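You operate a simulated robot arm through the tools that you are given. There is no shell and no other tool. Be economical: measure what you need, move in short steps, check, and stop when the job is done.

You run a simulated robot arm. Do the job below in one go: nothing can be reset, and whatever is moved stays where it is left.

Task
Feed a brown roll from the W25 row, long enough for the length ticket, through channel 3.
Fine: roll in, then third slider forward; open the grip, dial on 3, grip shut last; leave the other rolls and controls as they are.

It is judged by the outcome, as a careful person would: the job done as asked, and still so three seconds after it is handed in. It fails if anything else is knocked over, pushed out of place, dropped, spilled or broken.

Robot
A 6-joint arm with a two-finger parallel gripper on a trunk, on a base that drives. Base frame: it is fixed to the floor where the robot stands at the start and does not move with it; the origin is under the middle of the robot, x ahead of it, y to its left, z up; the surface under the hand at the start is at about z = 0.86. Lengths are in m, angles in degrees, forces in N, time in s.
With the tool pointing down near the work surface it reaches from about 0.32 to 0.7 m from the robot's upright axis, wherever it stands. Its first joint turns from -166.0 to 166.0 degrees. Places, roughly: air knob [-0.9, -1.8, 0.7]; black disc [-1.7, -1.8, 0.6]; black roll [-0.5, -1.75, 1]; brake lever [-1.8, -1.7, 0.4]; brown roll [-1, -2, 1]; channel 3 [-1.1, -1.8, 0.8]; clamp lever [-1.1, -1.7, 0.5]; grey roll [-0.5, -1.75, 1]; grip lever [-1.4, -1.8, 0.9]; left button [-0.3, -1.6, 0.7]; right button [-0.5, -1.6, 0.7]; third slider [-1.2, -1.8, 0.8]; valve lever [-0.7, -1.8, 0.7]; white roll [-0.25, -1.75, 1]; winder knob [-1.3, -1.7, 0.6]; zero button [-1, -1.7, 0.8]. Payload 4.1 kg.
Tool frame: the origin (TCP) lies between the finger pads and is the grasp point; the fingertips stand 0.023 m ahead of it; z points along the fingers, y is the line along which they close. The gripper opens to 0.094 m. The fingers are 0.038 m wide and 0.01 m thick; the gripper's body (0.054 by 0.096 m) begins 0.039 m behind the TCP.
Orientation is that of the tool frame in the base frame, as a unit quaternion [x, y, z, w]. With the fingers straight down and closing along the base's y, the tool's x points along the base's -x, its y along +y and its z along -z.

Tools
- The arm moves only by the tool play_rows. Its argument "steps" is a list of rows, each an object of numbers (a shift or turn left out is 0, a gripper value left out holds the last): "dx", "dy", "dz": the shift along the tool's x, y, z in mm; "rx", "ry", "rz": the turn, a rotation vector about the tool's x, y, z in degrees; "claw": the finger opening in mm, from 0 to 94. In form: [{"dx": .., "dy": .., "dz": .., "rx": .., "ry": .., "rz": .., "claw": ..}, ...]. A call has 1 to 10 rows; each row is the pose to reach, as a shift and turn from the pose commanded when the call began, along the tool's axes at that moment. Each row takes 0.2 s and may step no farther than 0.05 m and 8.6 degrees from the row before; otherwise, or with a gripper value out of range, the whole call is refused. A pose out of reach is approached as far as the arm can. The call stops where the force on the tool passes 60 N (or 10 N more than at its start, if that is more) or the arm is blocked; 0.2 s more then pass. Each finger travels about 0.045 m/s and halts on what it meets, pressing with about 38 N; the grip force reading is that of the motor and also rises with nothing between the fingers. The clock runs only during rows and for 0.2 s after the last one: add rows that repeat a pose to give the fingers time. The reply holds the time, the measured pose of the TCP, the force on the tool along the base axes, the opening and the grip force, in the units named above and with some noise, with the torque about the TCP (base axes, N m) and any sound that the robot's microphone picked up, and new pictures: "pictures" is both (left out), scene, wrist or none.
- Cameras (640 x 400 px; columns grow to the right, rows downward): "scene" is now at [0.0228, 0.1634, 1.5017]; the picture's right is [0.07, -1.00, 0.00], its down [-0.65, -0.04, -0.76] and it looks along [0.76, 0.05, -0.65] (base axes); focal length 214 px, centre (320, 200). "wrist" rides on the gripper at [0.086, 0.016, -0.074] in the tool frame; the picture's right is [-0.18, 0.98, 0.00], its down [-0.58, -0.11, -0.81] and it looks along [-0.79, -0.15, 0.59] (tool axes); focal length 243 px, centre (320, 200). There is no depth. A picture from a camera that has moved, and an enlarged one, comes with that camera's place and axes in the base frame and with its lens. The place of the scene camera against the robot may be out by one fixed shift of up to 0.018 m in any direction.
- slide_trunk(by): slides the trunk up (or, below 0, down) by that many m; the arm and the scene camera ride with it, the base frame stays. It gives what a move gives, with no picture.
- drive_base(legs): drives the robot by 1 to 6 legs, each [ahead, turn to the left] in m and degrees, along the robot's own axes; the way and the turn of a leg run together, so that a leg with both is an arc; at most 1.5 m and 180 degrees a leg. The arm and the cameras ride along, it lands a little off, and it stops where it bumps. It gives what a move gives, and a new picture of the scene camera.
- turn_head(pan, tilt): turns the head with the scene camera to pan (to the left, within 155 degrees either way) and tilt (down, from -29 to 69), counted from straight ahead of the robot. It gives what a move gives, and a new picture of the scene camera.
- zoom(camera, box): a new picture of the part [left, top, right, bottom] of that camera's present view, enlarged. No time passes.
- finish_job(): hands the job in; it is judged then, once.

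Work in short steps. Places have to be worked out from the pictures, the camera data and where the tool is seen: move nearer, look again, correct. Check each grasp and each placing, and mend what went wrong. You have 120 turns and 260 pictures in all, those below and enlarged ones among them. Open the gripper and draw the arm clear of the work before you hand the job in, unless the task says otherwise; then end with one line.

The tools are called after "Request:" as name(argument=value, ...) on one line, values as JSON. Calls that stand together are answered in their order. play_rows: Moves the arm, as the interface text tells. Its arguments: {"type":"object","properties":{"steps":{"type":"array"},"pictures":{"type":"string","enum":["both","scene","wrist","none"]}},"required":["steps"]} The other tools are called the same way: slide_trunk (by) slides the trunk up or down; drive_base (legs) drives the base; turn_head (pan, tilt) turns the head that bears the scene camera; zoom (camera, box) takes an enlarged picture of a part of a camera's view; finish_job () hands the job in.

At the start:

```text
time: 0.0
ee_pos: [0.4483, 0.1321, 1.175]
tcp_rot: [0.0, 1.0, -0.001, 0.0]
wrist_force: [-0.2, 0.0, 0.1]
ft_torque: [0.0, -0.01, -0.02]
finger_gap: 0.094
finger_force: 0.0
trunk travel left (down, up): [-0.45, 0.14]
robot x, y, heading: [0.0001, -0.0013, 0.2]
head pan, tilt: [3.8, 40.6]
```

scene: 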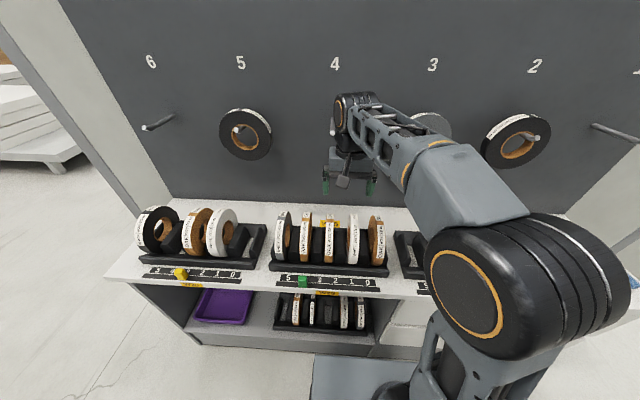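
wrist: 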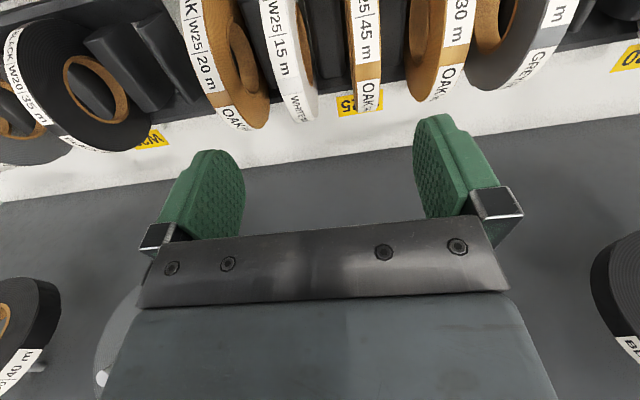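

The shelf ahead holds labelled rolls in rows (W20, W25, ...). I'll zoom into the rows to read the labels.

Request:
zoom(camera="scene", box=[120, 190, 400, 340])

Request:
zoom(camera="wrist", box=[120, 0, 640, 160])

Request:
turn_head(pan=-120, tilt=25)

```text
2.29 times, centred on (260, 265) of scene
camera zoom: at [0.0228, 0.1634, 1.5017], right [0.07, -1.0, 0.0], down [-0.65, -0.04, -0.76], along [0.76, 0.05, -0.65], focal length 490 px, centre (457, 51)
```

zoom: 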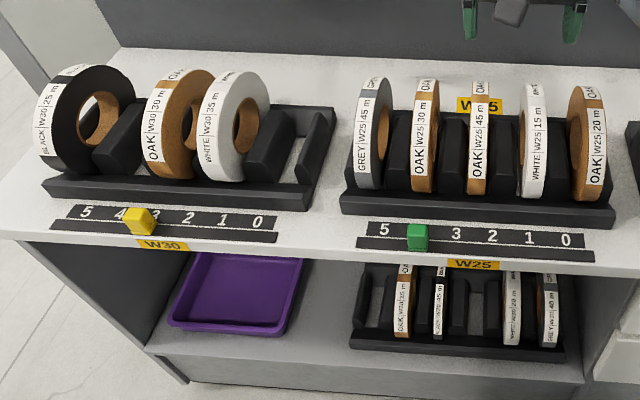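

```text
1.23 times, centred on (380, 80) of wrist
camera zoom: at [0.3608, 0.1482, 1.2486], right [0.18, 0.98, 0.0], down [0.58, -0.11, 0.81], along [0.79, -0.15, -0.59], focal length 299 px, centre (246, 348)
```

zoom: 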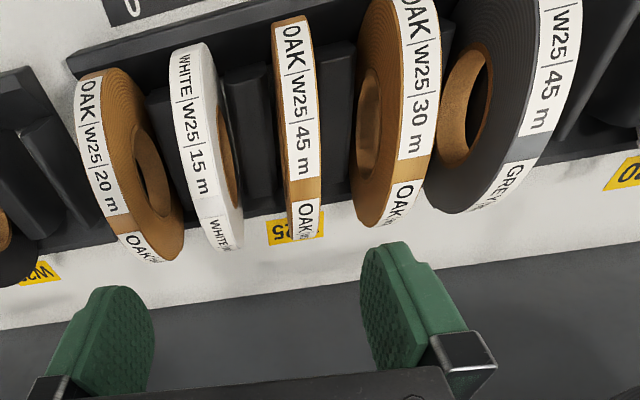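

```text
time: 2.0
ee_pos: [0.4469, 0.1317, 1.1754]
tcp_rot: [0.0, 1.0, 0.0, 0.0]
wrist_force: [1.1, -0.5, -0.3]
ft_torque: [0.01, 0.01, 0.02]
finger_gap: 0.094
finger_force: 0.0
trunk travel left (down, up): [-0.45, 0.14]
robot x, y, heading: [0.0038, 0.002, -0.0]
head pan, tilt: [-120.0, 25.0]
camera scene: at [-0.1076, 0.078, 1.526], right [-0.87, 0.5, 0.0], down [0.21, 0.37, -0.91], along [-0.45, -0.79, -0.42], focal length 214 px, centre (320, 200)
```

scene: 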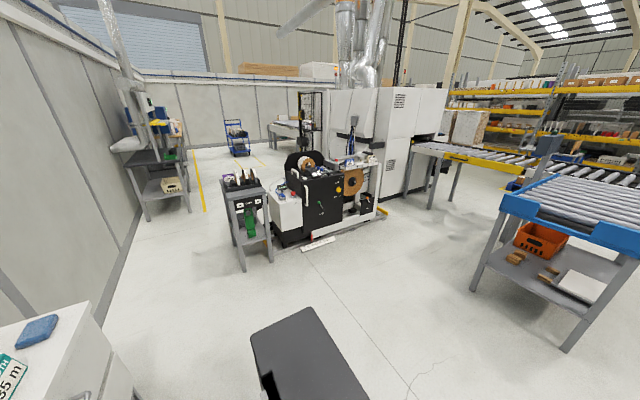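

A card with "35 m" is at the lower left. I'll zoom on it and the machine.

Request:
zoom(camera="scene", box=[0, 300, 160, 400])

Request:
zoom(camera="scene", box=[210, 120, 402, 250])

Request:
turn_head(pan=-60, tilt=45)

```text
4.00 times, centred on (80, 350) of scene
camera zoom: at [-0.1076, 0.078, 1.526], right [-0.87, 0.5, 0.0], down [0.21, 0.37, -0.91], along [-0.45, -0.79, -0.42], focal length 858 px, centre (1280, -400)
```

zoom: 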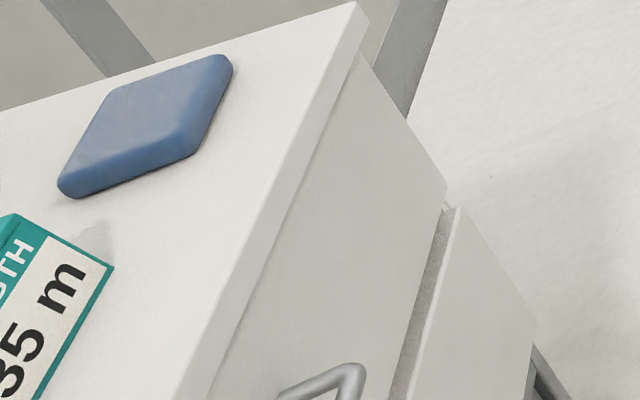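

```text
3.08 times, centred on (306, 185) of scene
camera zoom: at [-0.1076, 0.078, 1.526], right [-0.87, 0.5, 0.0], down [0.21, 0.37, -0.91], along [-0.45, -0.79, -0.42], focal length 660 px, centre (363, 246)
```

zoom: 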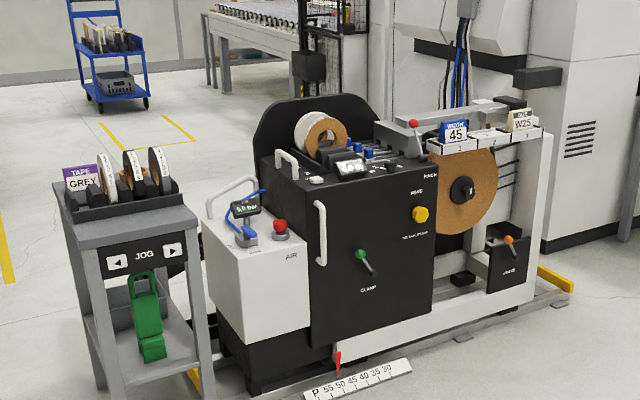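

```text
time: 3.3
ee_pos: [0.448, 0.1317, 1.1747]
tcp_rot: [-0.001, 1.0, 0.001, 0.0]
wrist_force: [-1.2, -0.4, -0.3]
ft_torque: [0.01, 0.03, -0.01]
finger_gap: 0.0942
finger_force: 0.1
trunk travel left (down, up): [-0.45, 0.14]
robot x, y, heading: [-0.0026, 0.0019, -0.1]
head pan, tilt: [-60.0, 45.0]
camera scene: at [-0.021, 0.0874, 1.4954], right [-0.87, -0.5, 0.0], down [-0.35, 0.61, -0.71], along [0.35, -0.61, -0.71], focal length 214 px, centre (320, 200)
```

scene: 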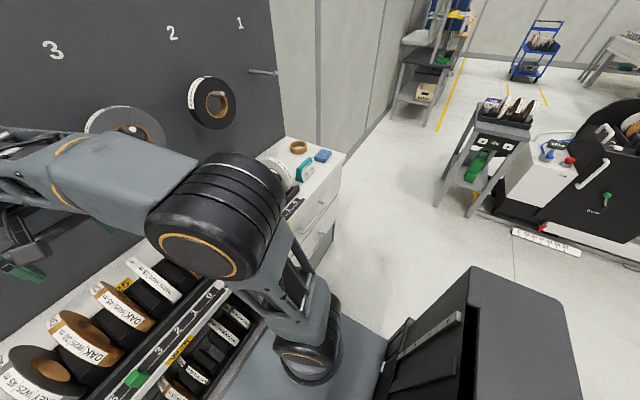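

The ticket seems to read "..35 m". I'll pan for a clear view of the ticket and the lower row.

Request:
zoom(camera="scene", box=[240, 120, 360, 210])

Request:
turn_head(pan=0, tilt=55)

Request:
zoom(camera="scene", box=[240, 80, 440, 240])

Request:
zoom(camera="scene", box=[250, 200, 400, 300])

```text
4.44 times, centred on (300, 165) of scene
camera zoom: at [-0.021, 0.0874, 1.4954], right [-0.87, -0.5, 0.0], down [-0.35, 0.61, -0.71], along [0.35, -0.61, -0.71], focal length 953 px, centre (409, 356)
```

zoom: 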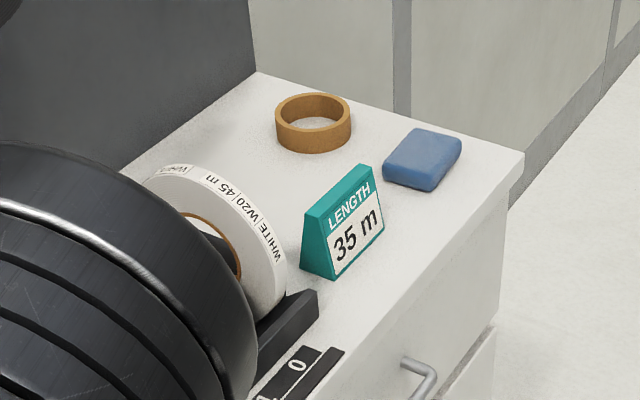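

```text
time: 4.6
ee_pos: [0.4492, 0.1315, 1.1739]
tcp_rot: [0.0, 1.0, 0.0, 0.0]
wrist_force: [-0.6, 0.2, -0.4]
ft_torque: [-0.01, -0.02, 0.0]
finger_gap: 0.0942
finger_force: 0.0
trunk travel left (down, up): [-0.45, 0.14]
robot x, y, heading: [0.0005, 0.0007, 0.3]
head pan, tilt: [0.0, 55.0]
camera scene: at [0.0105, 0.1578, 1.482], right [0.0, -1.0, 0.0], down [-0.82, 0.0, -0.57], along [0.57, 0.0, -0.82], focal length 214 px, centre (320, 200)
```

scene: 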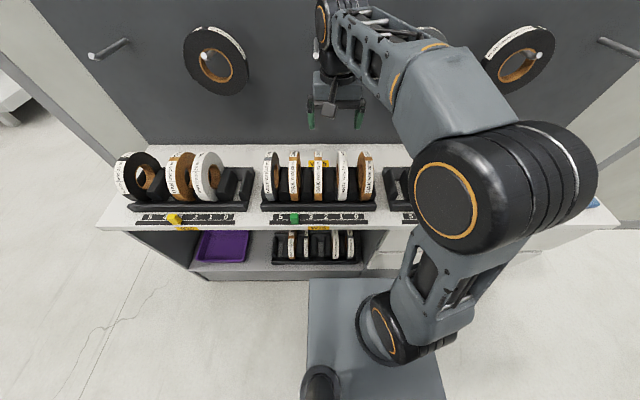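

```text
2.50 times, centred on (340, 160) of scene
camera zoom: at [0.0105, 0.1578, 1.482], right [0.0, -1.0, 0.0], down [-0.82, 0.0, -0.57], along [0.57, 0.0, -0.82], focal length 536 px, centre (270, 300)
```

zoom: 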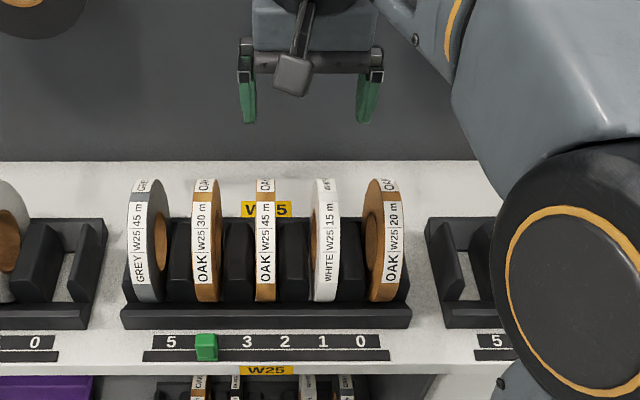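

```text
4.00 times, centred on (325, 250) of scene
camera zoom: at [0.0105, 0.1578, 1.482], right [0.0, -1.0, 0.0], down [-0.82, 0.0, -0.57], along [0.57, 0.0, -0.82], focal length 858 px, centre (300, 0)
```

zoom: 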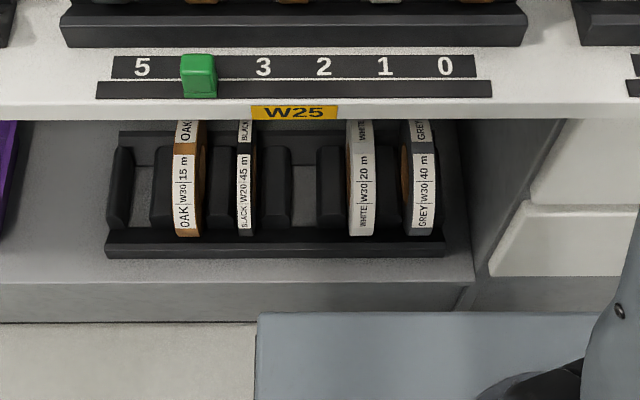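

Ticket: LENGTH 35 m, so only the OAK W25 45 m roll (middle of W25 row) suffices. It's about at x 0.45, y 0.17, radius ~0.085; I'll line up above it with a narrower opening.

Request:
play_rows(steps=[{"dy": 20, "claw": 60}, {"dy": 40, "claw": 45}, {"dy": 40, "dz": 30, "claw": 45}, {"dy": 40, "dz": 40, "claw": 45}])

Request:
zoom(camera="wrist", box=[120, 0, 520, 250])

```text
time: 5.6
ee_pos: [0.4495, 0.1737, 1.135]
tcp_rot: [0.0, 1.0, 0.0, 0.0]
wrist_force: [-0.3, 0.3, 0.2]
ft_torque: [0.03, 0.02, -0.02]
finger_gap: 0.045
finger_force: 0.0
trunk travel left (down, up): [-0.45, 0.14]
robot x, y, heading: [-0.0006, 0.0025, 0.0]
head pan, tilt: [0.0, 55.0]
camera scene: at [0.0105, 0.1578, 1.482], right [0.0, -1.0, 0.0], down [-0.82, 0.0, -0.57], along [0.57, 0.0, -0.82], focal length 214 px, centre (320, 200)
camera wrist: at [0.362, 0.1898, 1.2083], right [0.18, 0.98, 0.0], down [0.58, -0.11, 0.81], along [0.79, -0.15, -0.59], focal length 243 px, centre (320, 200)
```

scene: 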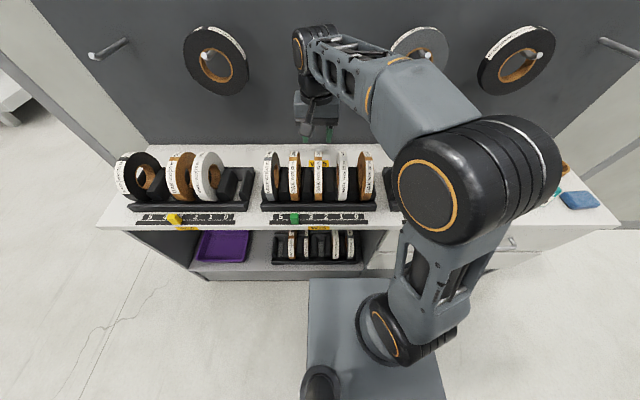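
wrist: 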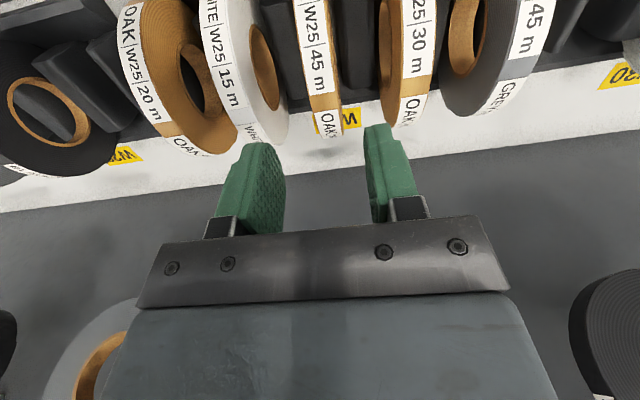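

```text
1.60 times, centred on (320, 125) of wrist
camera zoom: at [0.362, 0.1898, 1.2083], right [0.18, 0.98, 0.0], down [0.58, -0.11, 0.81], along [0.79, -0.15, -0.59], focal length 388 px, centre (320, 320)
```

zoom: 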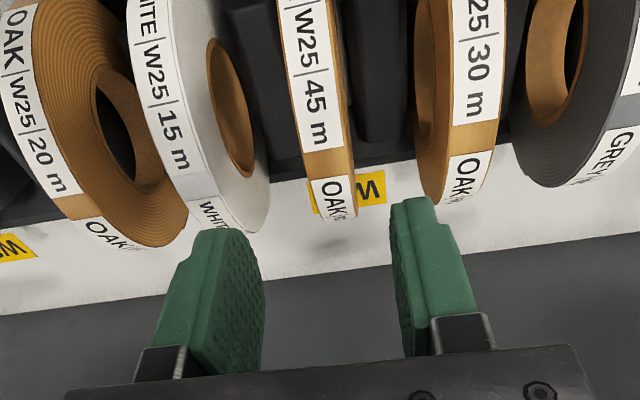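

Roll 45 m plane at y ≈ 0.169, top near z 1.04. I descend to straddle its top and look again.

Request:
play_rows(steps=[{"dy": -4, "dz": 30}, {"dy": -4, "dz": 55}, {"dy": -4, "dz": 80}, {"dy": -4, "dz": 85}])

Request:
zoom(camera="wrist", box=[180, 0, 480, 190])

```text
time: 6.6
ee_pos: [0.4473, 0.168, 1.0483]
tcp_rot: [0.0, 1.0, 0.0, -0.001]
wrist_force: [0.8, -0.3, -0.2]
ft_torque: [-0.04, 0.02, -0.02]
finger_gap: 0.045
finger_force: 0.1
trunk travel left (down, up): [-0.45, 0.14]
robot x, y, heading: [-0.0008, 0.0014, 0.3]
head pan, tilt: [0.0, 55.0]
camera scene: at [0.0106, 0.1579, 1.4819], right [0.0, -1.0, 0.0], down [-0.82, 0.0, -0.57], along [0.57, 0.0, -0.82], focal length 214 px, centre (320, 200)
camera wrist: at [0.3608, 0.1848, 1.1224], right [0.18, 0.98, 0.0], down [0.58, -0.11, 0.81], along [0.79, -0.15, -0.59], focal length 243 px, centre (320, 200)
```

scene: 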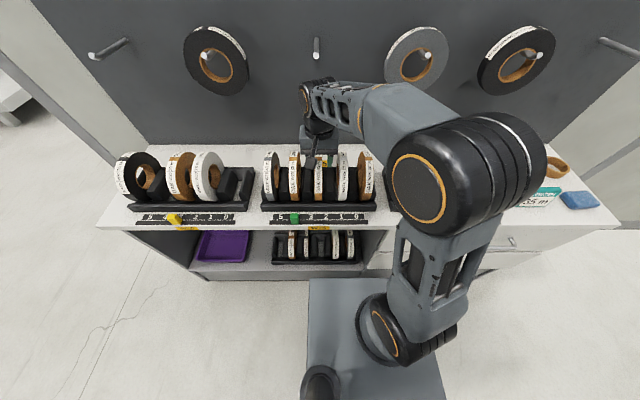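
wrist: 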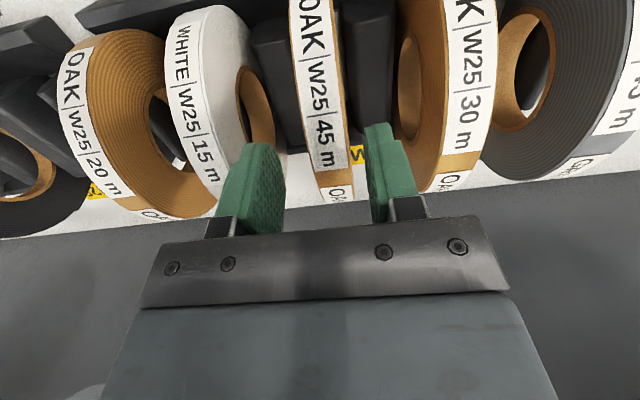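

```text
2.11 times, centred on (330, 95) of wrist
camera zoom: at [0.3608, 0.1848, 1.1224], right [0.18, 0.98, 0.0], down [0.58, -0.11, 0.81], along [0.79, -0.15, -0.59], focal length 511 px, centre (299, 421)
```

zoom: 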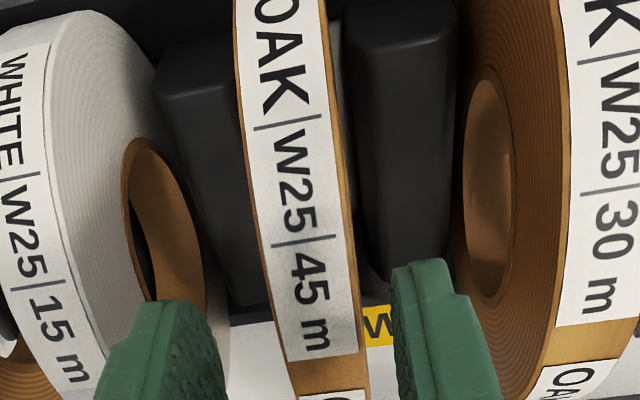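

Alignment looks centred. I go down another 30 mm and close.

Request:
play_rows(steps=[{"dz": 15}, {"dz": 30}])

Request:
zoom(camera="scene", box=[250, 120, 390, 220])

```text
time: 7.2
ee_pos: [0.448, 0.1686, 1.0186]
tcp_rot: [0.0, 1.0, 0.0, 0.0]
wrist_force: [-0.6, 0.8, 0.5]
ft_torque: [0.03, 0.02, 0.02]
finger_gap: 0.0448
finger_force: 0.1
trunk travel left (down, up): [-0.45, 0.14]
robot x, y, heading: [-0.0016, -0.0012, 0.1]
head pan, tilt: [0.0, 55.0]
camera scene: at [0.0105, 0.1579, 1.482], right [0.0, -1.0, 0.0], down [-0.82, 0.0, -0.57], along [0.57, 0.0, -0.82], focal length 214 px, centre (320, 200)
camera wrist: at [0.3609, 0.1839, 1.0925], right [0.18, 0.98, 0.0], down [0.58, -0.11, 0.81], along [0.79, -0.15, -0.59], focal length 243 px, centre (320, 200)
```

scene: 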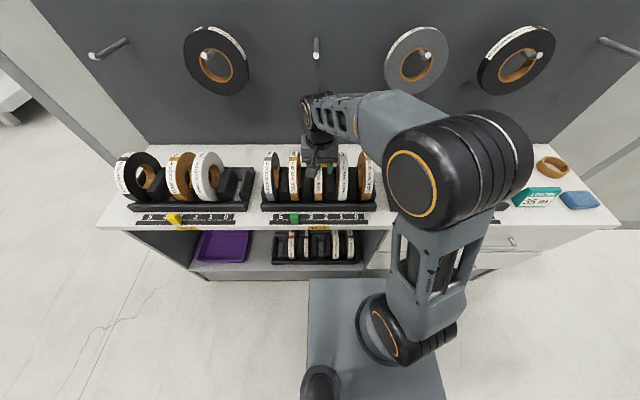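
wrist: 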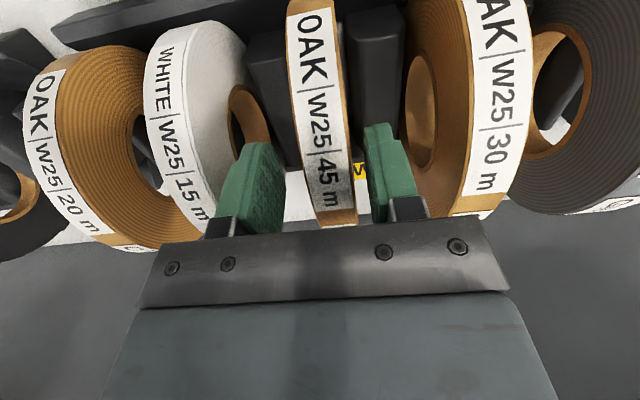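

```text
4.00 times, centred on (320, 170) of scene
camera zoom: at [0.0105, 0.1579, 1.482], right [0.0, -1.0, 0.0], down [-0.82, 0.0, -0.57], along [0.57, 0.0, -0.82], focal length 858 px, centre (320, 320)
```

zoom: 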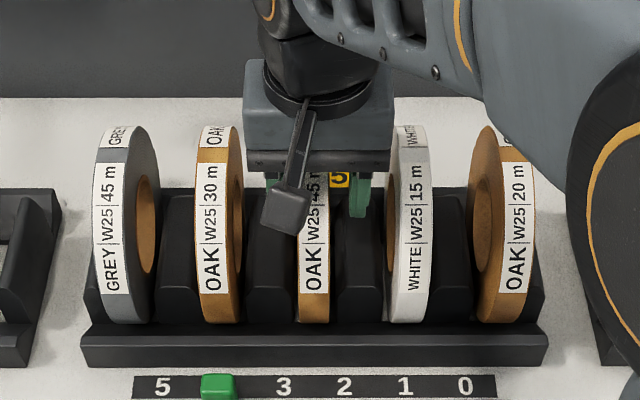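

Fingers straddle the roll with clearance both sides. Closing now.

Request:
play_rows(steps=[{"claw": 20}, {"claw": 15}, {"claw": 15}, {"claw": 15}])

```text
time: 8.2
ee_pos: [0.4488, 0.1671, 1.0187]
tcp_rot: [-0.001, 1.0, 0.0, 0.0]
wrist_force: [-0.3, 0.4, -0.1]
ft_torque: [0.09, 0.0, 0.02]
finger_gap: 0.0248
finger_force: 38.5
trunk travel left (down, up): [-0.45, 0.14]
robot x, y, heading: [-0.0002, -0.0027, -0.1]
head pan, tilt: [0.0, 55.0]
camera scene: at [0.0106, 0.158, 1.4819], right [0.0, -1.0, 0.0], down [-0.82, 0.0, -0.57], along [0.57, 0.0, -0.82], focal length 214 px, centre (320, 200)
camera wrist: at [0.361, 0.1841, 1.0926], right [0.18, 0.98, 0.0], down [0.58, -0.11, 0.81], along [0.79, -0.15, -0.59], focal length 243 px, centre (320, 200)
```

scene: 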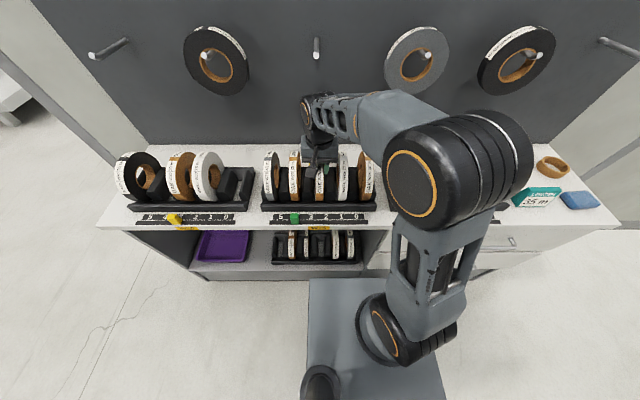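
wrist: 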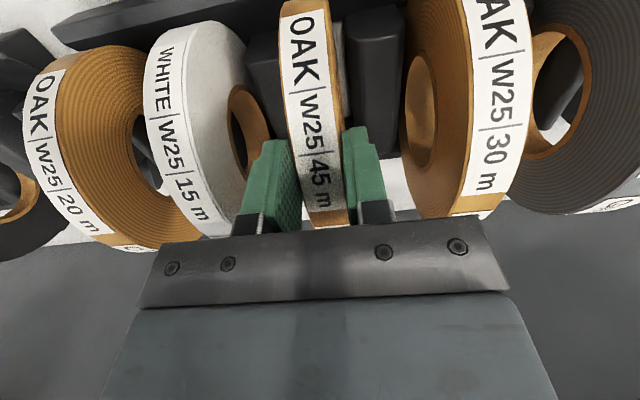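

Gripped at 24.8 mm with 38 N. Lifting straight up.

Request:
play_rows(steps=[{"dz": -15}, {"dz": -40}, {"dz": -80}, {"dz": -120}, {"dz": -160}, {"dz": -190}, {"dz": -190}])

```text
time: 9.8
ee_pos: [0.447, 0.1675, 1.2102]
tcp_rot: [0.0, 1.0, 0.0, -0.001]
wrist_force: [0.4, 0.8, -4.2]
ft_torque: [0.04, 0.12, 0.0]
finger_gap: 0.0249
finger_force: 37.9
trunk travel left (down, up): [-0.45, 0.14]
robot x, y, heading: [-0.0013, 0.0013, 0.2]
head pan, tilt: [0.0, 55.0]
camera scene: at [0.0108, 0.1579, 1.4819], right [0.0, -1.0, 0.0], down [-0.82, 0.0, -0.57], along [0.57, 0.0, -0.82], focal length 214 px, centre (320, 200)
camera wrist: at [0.3596, 0.1841, 1.2839], right [0.18, 0.98, 0.0], down [0.58, -0.11, 0.81], along [0.79, -0.15, -0.59], focal length 243 px, centre (320, 200)
```

scene: 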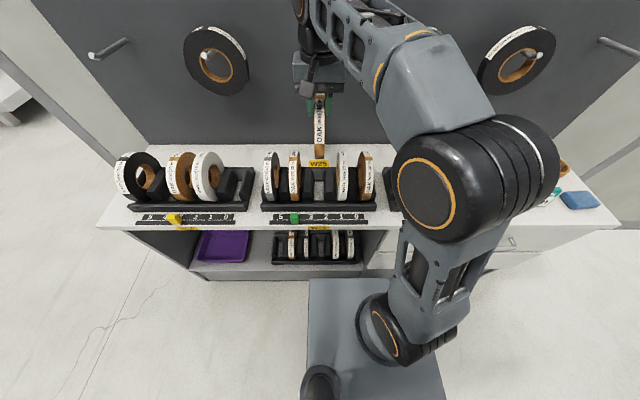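
wrist: 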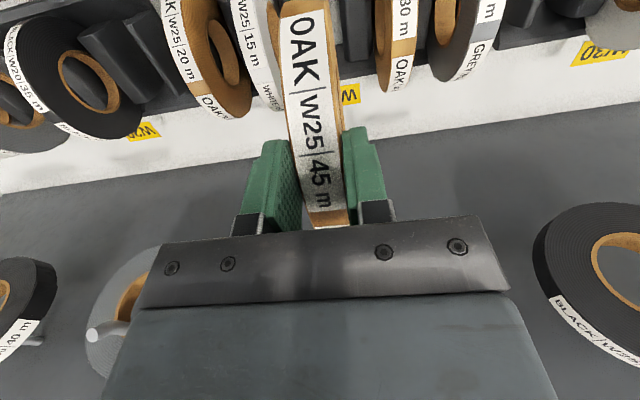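

Roll is held securely (~0.43 kg) and its slot is empty. Now I back off, turn right and approach the machine part way to look.

Request:
drive_base(legs=[[-0.5, 0], [-0.55, 0], [0, -90], [0.5, 0]])

Request:
turn_head(pan=0, tilt=35)

```text
time: 21.8
ee_pos: [-0.8616, -0.9443, 1.2112]
tcp_rot: [0.705, 0.709, 0.0, 0.0]
wrist_force: [-0.2, 0.1, -3.6]
ft_torque: [0.11, 0.03, 0.01]
finger_gap: 0.025
finger_force: 38.1
trunk travel left (down, up): [-0.45, 0.14]
robot x, y, heading: [-1.0323, -0.5011, -89.6]
head pan, tilt: [0.0, 55.0]
camera scene: at [-0.8661, -0.5199, 1.4819], right [-1.0, 0.0, 0.0], down [0.0, 0.82, -0.57], along [0.0, -0.57, -0.82], focal length 214 px, centre (320, 200)
```

scene: 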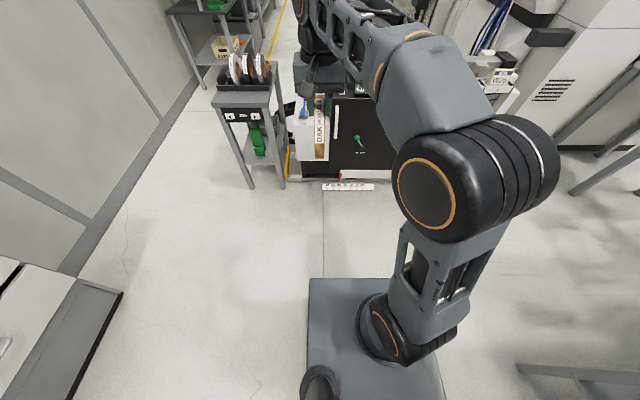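

```text
time: 22.6
ee_pos: [-0.8623, -0.9461, 1.2099]
tcp_rot: [0.706, 0.709, -0.001, 0.0]
wrist_force: [0.0, 0.1, -3.8]
ft_torque: [0.11, 0.01, -0.01]
finger_gap: 0.0252
finger_force: 37.9
trunk travel left (down, up): [-0.45, 0.14]
robot x, y, heading: [-1.0311, -0.5016, -89.7]
head pan, tilt: [0.0, 35.0]
camera scene: at [-0.8661, -0.5357, 1.5101], right [-1.0, 0.0, 0.0], down [0.0, 0.57, -0.82], along [0.0, -0.82, -0.57], focal length 214 px, centre (320, 200)
```

scene: 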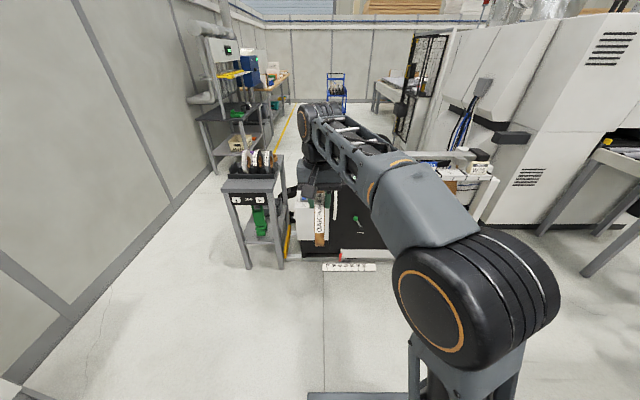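

The arm blocks the view. I'll move nearer, turn the robot right so the arm points away, and pan the head left onto the machine.

Request:
drive_base(legs=[[0.35, 0], [0, -70]])

Request:
turn_head(pan=75, tilt=35)

Request:
zoom(camera="scene", box=[200, 100, 440, 260])

```text
time: 27.9
ee_pos: [-1.39, -1.1611, 1.2095]
tcp_rot: [0.984, 0.178, 0.001, 0.0]
wrist_force: [-0.2, -0.5, -3.7]
ft_torque: [0.04, -0.12, 0.0]
finger_gap: 0.0247
finger_force: 38.2
trunk travel left (down, up): [-0.45, 0.14]
robot x, y, heading: [-1.0289, -0.8488, -159.8]
head pan, tilt: [0.0, 35.0]
camera scene: at [-0.9993, -1.0221, 1.5102], right [-0.35, 0.94, 0.0], down [0.54, 0.2, -0.82], along [-0.77, -0.29, -0.57], focal length 214 px, centre (320, 200)
```

scene: 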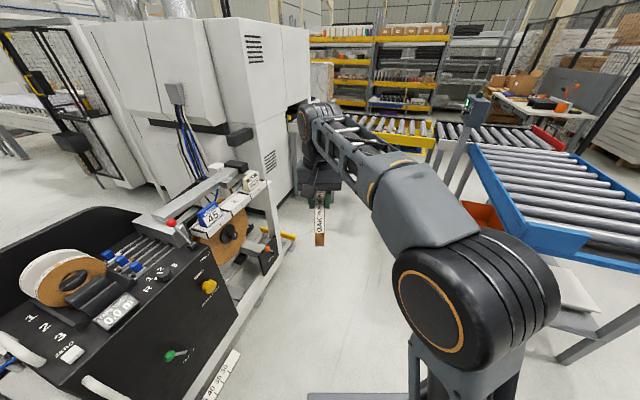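

```text
time: 29.4
ee_pos: [-1.3897, -1.1619, 1.2097]
tcp_rot: [0.984, 0.178, 0.0, 0.0]
wrist_force: [0.4, 0.2, -3.5]
ft_torque: [0.07, -0.13, 0.02]
finger_gap: 0.0249
finger_force: 37.5
trunk travel left (down, up): [-0.45, 0.14]
robot x, y, heading: [-1.0317, -0.8488, -159.4]
head pan, tilt: [75.0, 35.0]
camera scene: at [-0.9084, -1.079, 1.5102], right [-1.0, -0.09, 0.0], down [-0.05, 0.57, -0.82], along [0.08, -0.82, -0.57], focal length 214 px, centre (320, 200)
```

scene: 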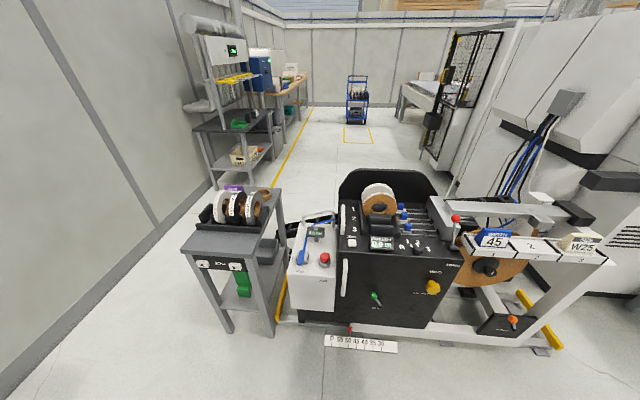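

```text
2.50 times, centred on (320, 180) of scene
camera zoom: at [-0.9084, -1.079, 1.5102], right [-1.0, -0.09, 0.0], down [-0.05, 0.57, -0.82], along [0.08, -0.82, -0.57], focal length 536 px, centre (320, 250)
```

zoom: 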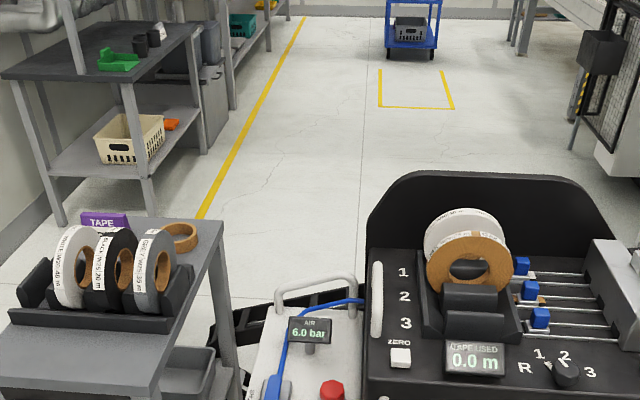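

Very clear. I zoom in on the feeder top and on the right-hand part with the cards.

Request:
zoom(camera="scene", box=[330, 165, 490, 265])

Request:
zoom(camera="scene", box=[430, 190, 620, 340])

```text
4.00 times, centred on (410, 215) of scene
camera zoom: at [-0.9084, -1.079, 1.5102], right [-1.0, -0.09, 0.0], down [-0.05, 0.57, -0.82], along [0.08, -0.82, -0.57], focal length 858 px, centre (-40, 140)
```

zoom: 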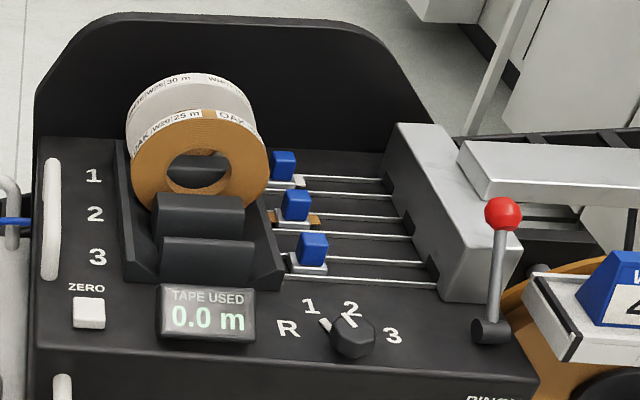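

```text
2.67 times, centred on (525, 265) of scene
camera zoom: at [-0.9084, -1.079, 1.5102], right [-1.0, -0.09, 0.0], down [-0.05, 0.57, -0.82], along [0.08, -0.82, -0.57], focal length 572 px, centre (-227, 27)
```

zoom: 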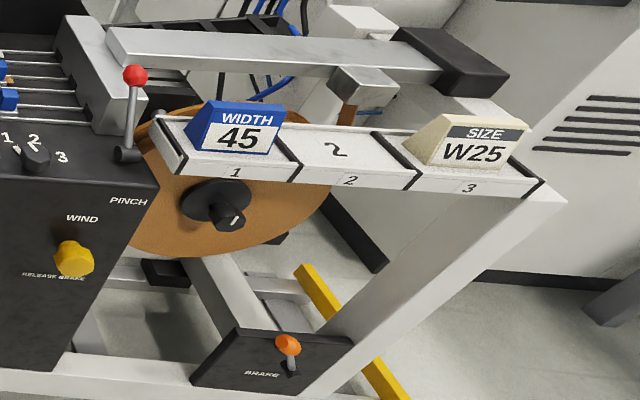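

Channel 3 is the empty front slot on the feeder rack; rolls stand in the x–z plane, so I need the tool yawed 90°. I raise the trunk 0.1 m for clearance and yaw the tool by +85° about its z.

Request:
slide_trunk(by=0.1)

Request:
play_rows(steps=[{"rz": 8.5}, {"rz": 17}, {"rz": 25.5}, {"rz": 34}, {"rz": 42.5}, {"rz": 51}, {"rz": 59.5}, {"rz": 68}, {"rz": 76.5}, {"rz": 85}], pictures="none")

Request:
drive_base(legs=[[0.22, 0], [0, 69.5], [0.15, 0]])

Request:
turn_head(pan=0, tilt=45)

```text
time: 30.7
ee_pos: [-1.3889, -1.1602, 1.3098]
tcp_rot: [0.984, 0.178, 0.0, 0.0]
wrist_force: [0.4, 0.5, -4.5]
ft_torque: [0.07, -0.11, 0.03]
finger_gap: 0.0249
finger_force: 38.2
trunk travel left (down, up): [-0.55, 0.04]
robot x, y, heading: [-1.0253, -0.8488, -159.2]
head pan, tilt: [75.0, 35.0]
```

```text
time: 32.9
ee_pos: [-1.3904, -1.1609, 1.3089]
tcp_rot: [0.844, -0.536, 0.0, 0.0]
wrist_force: [-0.4, 0.0, -2.8]
ft_torque: [-0.1, -0.06, 0.04]
finger_gap: 0.0246
finger_force: 37.9
trunk travel left (down, up): [-0.55, 0.04]
robot x, y, heading: [-1.0315, -0.8505, -159.5]
head pan, tilt: [75.0, 35.0]
```

```text
time: 38.7
ee_pos: [-1.0396, -1.513, 1.3093]
tcp_rot: [0.998, 0.066, 0.0, -0.002]
wrist_force: [-0.1, -0.1, -4.0]
ft_torque: [0.04, -0.13, 0.0]
finger_gap: 0.0252
finger_force: 37.8
trunk travel left (down, up): [-0.55, 0.04]
robot x, y, heading: [-1.2301, -1.0727, -87.1]
head pan, tilt: [75.0, 35.0]
camera scene: at [-0.9792, -1.0348, 1.6102], right [-0.21, -0.98, 0.0], down [-0.56, 0.12, -0.82], along [0.8, -0.17, -0.57], focal length 214 px, centre (320, 200)
```

scene: 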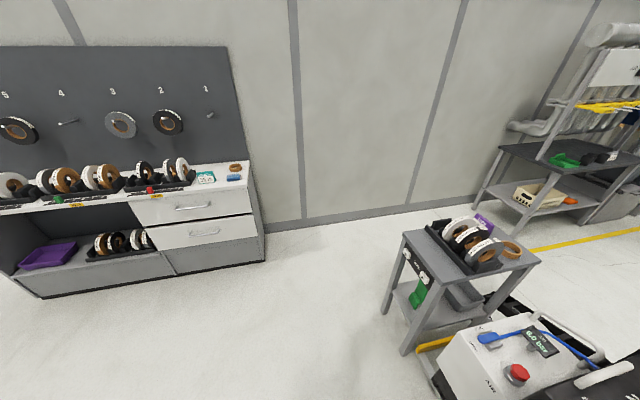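

```text
time: 40.1
ee_pos: [-1.0383, -1.5126, 1.3092]
tcp_rot: [0.998, 0.067, 0.0, 0.0]
wrist_force: [-0.2, 0.1, -4.1]
ft_torque: [0.03, -0.08, -0.02]
finger_gap: 0.0249
finger_force: 38.3
trunk travel left (down, up): [-0.55, 0.04]
robot x, y, heading: [-1.2289, -1.0731, -87.6]
head pan, tilt: [0.0, 45.0]
camera scene: at [-1.0615, -1.0961, 1.5954], right [-1.0, -0.05, 0.0], down [-0.03, 0.71, -0.71], along [0.03, -0.71, -0.71], focal length 214 px, centre (320, 200)
```

scene: 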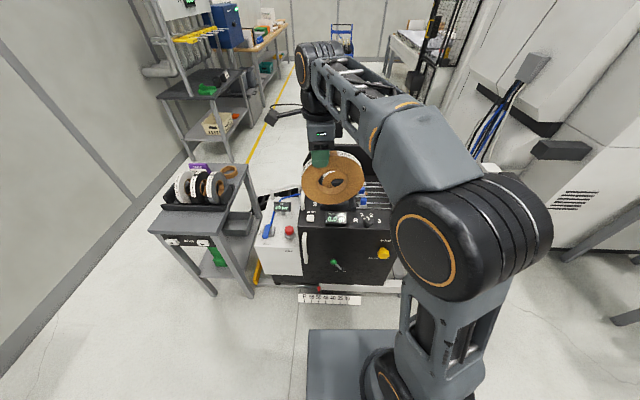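

Heading −87.5°, tool yaw off by 7.6°, I'll fix that. First drive 0.17 m closer and zoom on the feeder.

Request:
drive_base(legs=[[0.17, -2.5]])

Request:
play_rows(steps=[{"rz": 5}])

Request:
zoom(camera="scene", box=[260, 160, 420, 260])

```text
time: 41.6
ee_pos: [-1.0518, -1.6952, 1.3091]
tcp_rot: [0.999, 0.045, 0.0, -0.001]
wrist_force: [0.3, -0.2, -4.4]
ft_torque: [0.0, -0.09, 0.01]
finger_gap: 0.0248
finger_force: 37.9
trunk travel left (down, up): [-0.55, 0.04]
robot x, y, heading: [-1.2243, -1.2479, -90.0]
head pan, tilt: [0.0, 45.0]
camera scene: at [-1.0579, -1.2775, 1.5953], right [-1.0, 0.0, 0.0], down [0.0, 0.71, -0.71], along [0.0, -0.71, -0.71], focal length 214 px, centre (320, 200)
```

scene: 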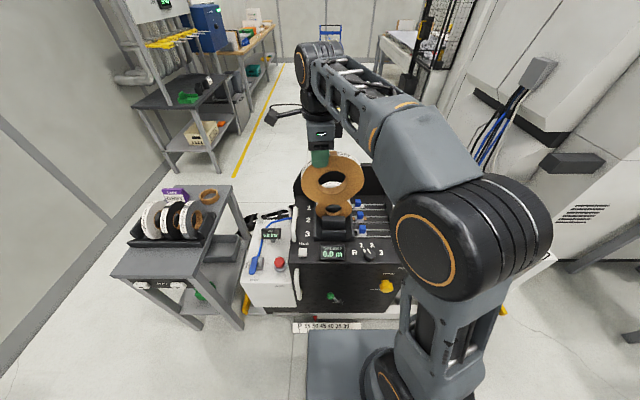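

```text
time: 42.0
ee_pos: [-1.0523, -1.6924, 1.3096]
tcp_rot: [1.0, 0.002, 0.0, -0.001]
wrist_force: [0.2, -0.2, -3.4]
ft_torque: [0.0, -0.1, -0.02]
finger_gap: 0.0248
finger_force: 37.9
trunk travel left (down, up): [-0.55, 0.04]
robot x, y, heading: [-1.222, -1.2465, -89.9]
head pan, tilt: [0.0, 45.0]
camera scene: at [-1.0579, -1.2765, 1.5953], right [-1.0, 0.0, 0.0], down [0.0, 0.71, -0.71], along [0.0, -0.71, -0.71], focal length 214 px, centre (320, 200)
camera wrist: at [-0.9673, -1.7092, 1.3833], right [-0.18, -0.98, 0.0], down [-0.58, 0.11, 0.81], along [-0.79, 0.15, -0.59], focal length 243 px, centre (320, 200)
```

scene: 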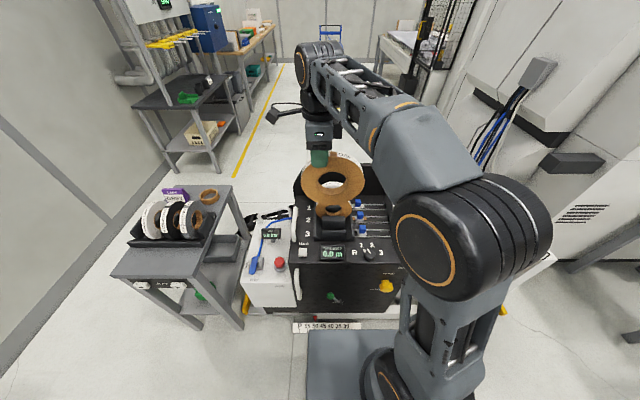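
wrist: 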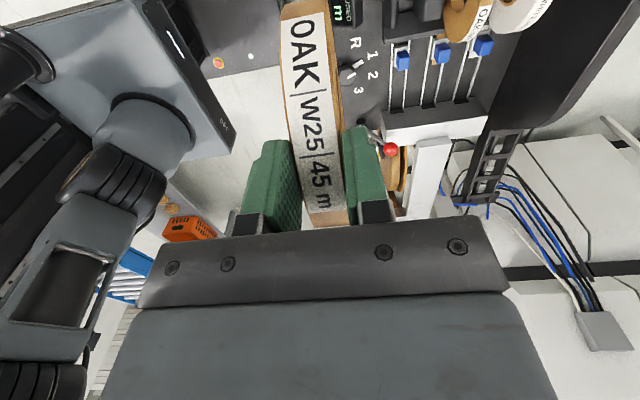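

```text
4.00 times, centred on (340, 210) of scene
camera zoom: at [-1.0579, -1.2765, 1.5953], right [-1.0, 0.0, 0.0], down [0.0, 0.71, -0.71], along [0.0, -0.71, -0.71], focal length 858 px, centre (240, 160)
```

zoom: 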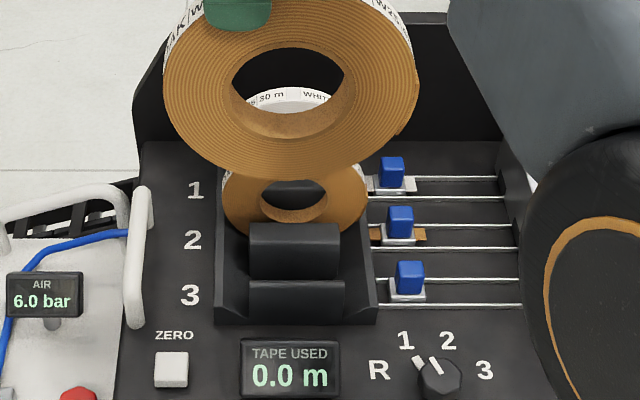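

Tool is now aligned with the channel. I move the hand 120 mm to +x so the wrist camera sees the rack slot.

Request:
play_rows(steps=[{"dx": 40}, {"dx": 80}, {"dx": 120}, {"dx": 120}], pictures="wrist")

Request:
zoom(camera="wrist", box=[320, 0, 640, 200])

```text
time: 43.0
ee_pos: [-0.9333, -1.6941, 1.3137]
tcp_rot: [1.0, 0.002, 0.001, 0.0]
wrist_force: [0.4, 0.5, -3.1]
ft_torque: [0.0, -0.1, 0.03]
finger_gap: 0.025
finger_force: 38.1
trunk travel left (down, up): [-0.55, 0.04]
robot x, y, heading: [-1.223, -1.2473, -89.7]
head pan, tilt: [0.0, 45.0]
camera wrist: at [-0.8469, -1.7106, 1.3868], right [-0.18, -0.98, 0.0], down [-0.58, 0.11, 0.81], along [-0.79, 0.15, -0.59], focal length 243 px, centre (320, 200)
```

wrist: 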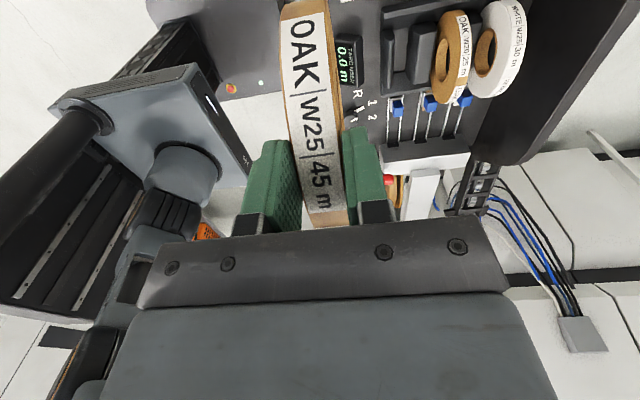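

```text
2.00 times, centred on (480, 100) of wrist
camera zoom: at [-0.8469, -1.7106, 1.3868], right [-0.18, -0.98, 0.0], down [-0.58, 0.11, 0.81], along [-0.79, 0.15, -0.59], focal length 485 px, centre (0, 400)
```

zoom: 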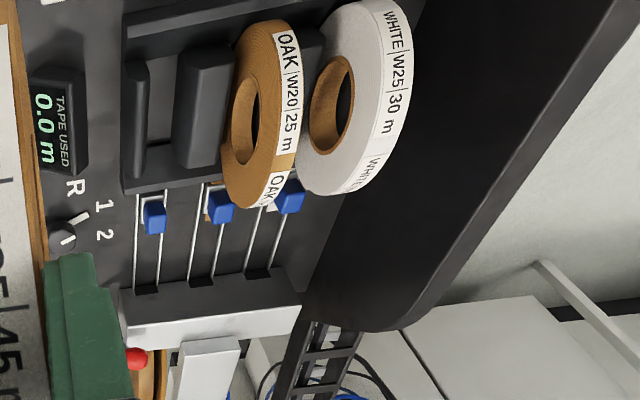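

Slot 3 is visible between the two front dividers. I zoom in more to fix its edges.

Request:
zoom(camera="wrist", box=[370, 0, 490, 120])

```text
3.33 times, centred on (430, 60) of wrist
camera zoom: at [-0.8469, -1.7106, 1.3868], right [-0.18, -0.98, 0.0], down [-0.58, 0.11, 0.81], along [-0.79, 0.15, -0.59], focal length 809 px, centre (-47, 667)
```

zoom: 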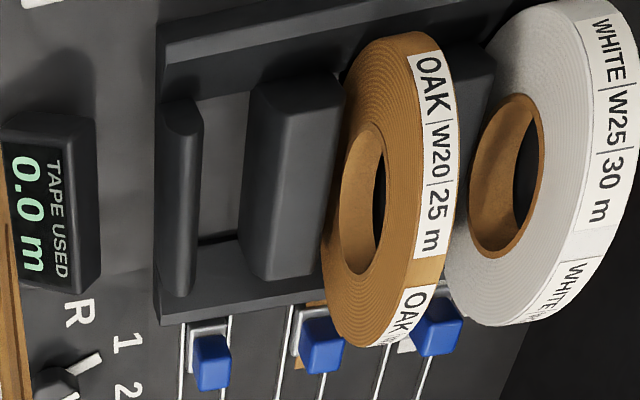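

Slot 3 centre ≈ (x −1.105, y −1.836), panel at z ≈ 0.815; the held roll's centre is ~30 mm to −x of the TCP. I move above the slot and look.

Request:
play_rows(steps=[{"dx": -30, "dy": 30}, {"dx": -60, "dy": 60}, {"dx": -90, "dy": 90}, {"dx": -120, "dy": 120}, {"dx": -142, "dy": 142}, {"dx": -142, "dy": 142, "dz": 40}, {"dx": -142, "dy": 142, "dz": 80}, {"dx": -142, "dy": 142, "dz": 110}, {"dx": -142, "dy": 142, "dz": 110}])

Request:
zoom(camera="scene", box=[270, 160, 430, 260])

Request:
zoom(camera="wrist", box=[220, 0, 480, 160])

```text
time: 45.0
ee_pos: [-1.0748, -1.8371, 1.1977]
tcp_rot: [1.0, 0.002, 0.0, 0.0]
wrist_force: [0.2, 0.6, -3.4]
ft_torque: [0.0, -0.12, -0.03]
finger_gap: 0.0248
finger_force: 38.3
out of reach, approached as far as the arm can: row 5
trunk travel left (down, up): [-0.55, 0.04]
robot x, y, heading: [-1.2194, -1.245, -89.7]
head pan, tilt: [0.0, 45.0]
camera scene: at [-1.0579, -1.2766, 1.5954], right [-1.0, 0.0, 0.0], down [0.0, 0.71, -0.71], along [0.0, -0.71, -0.71], focal length 214 px, centre (320, 200)
camera wrist: at [-0.9886, -1.8519, 1.2707], right [-0.18, -0.98, 0.0], down [-0.58, 0.11, 0.81], along [-0.79, 0.15, -0.59], focal length 243 px, centre (320, 200)
```

scene: 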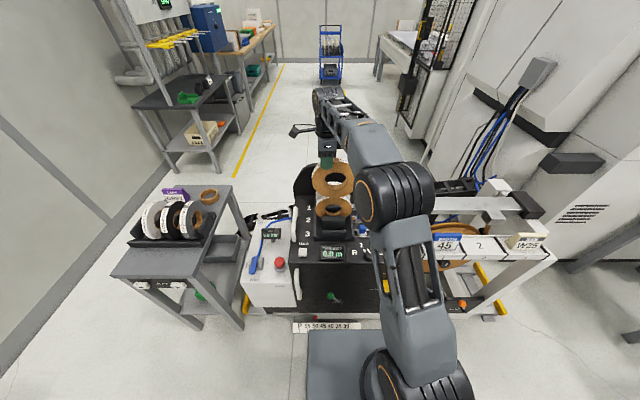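
wrist: 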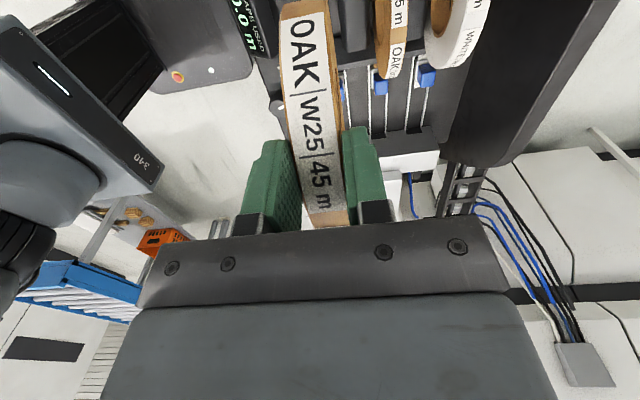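

```text
4.00 times, centred on (350, 210) of scene
camera zoom: at [-1.0579, -1.2766, 1.5954], right [-1.0, 0.0, 0.0], down [0.0, 0.71, -0.71], along [0.0, -0.71, -0.71], focal length 858 px, centre (200, 160)
```

zoom: 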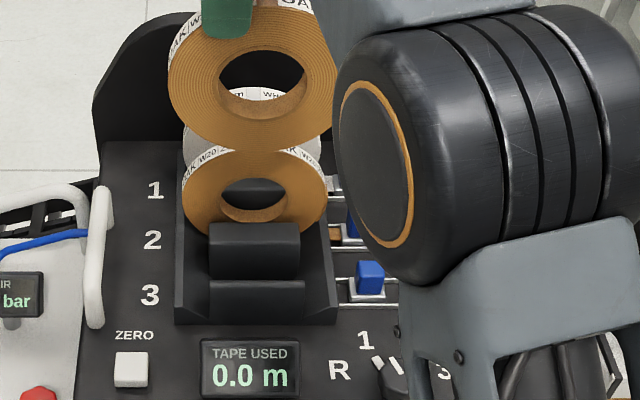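

```text
2.46 times, centred on (350, 80) of wrist
camera zoom: at [-0.9886, -1.8519, 1.2707], right [-0.18, -0.98, 0.0], down [-0.58, 0.11, 0.81], along [-0.79, 0.15, -0.59], focal length 597 px, centre (246, 495)
```

zoom: 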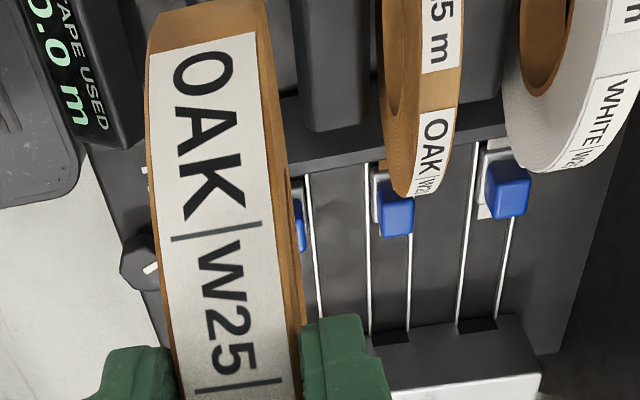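

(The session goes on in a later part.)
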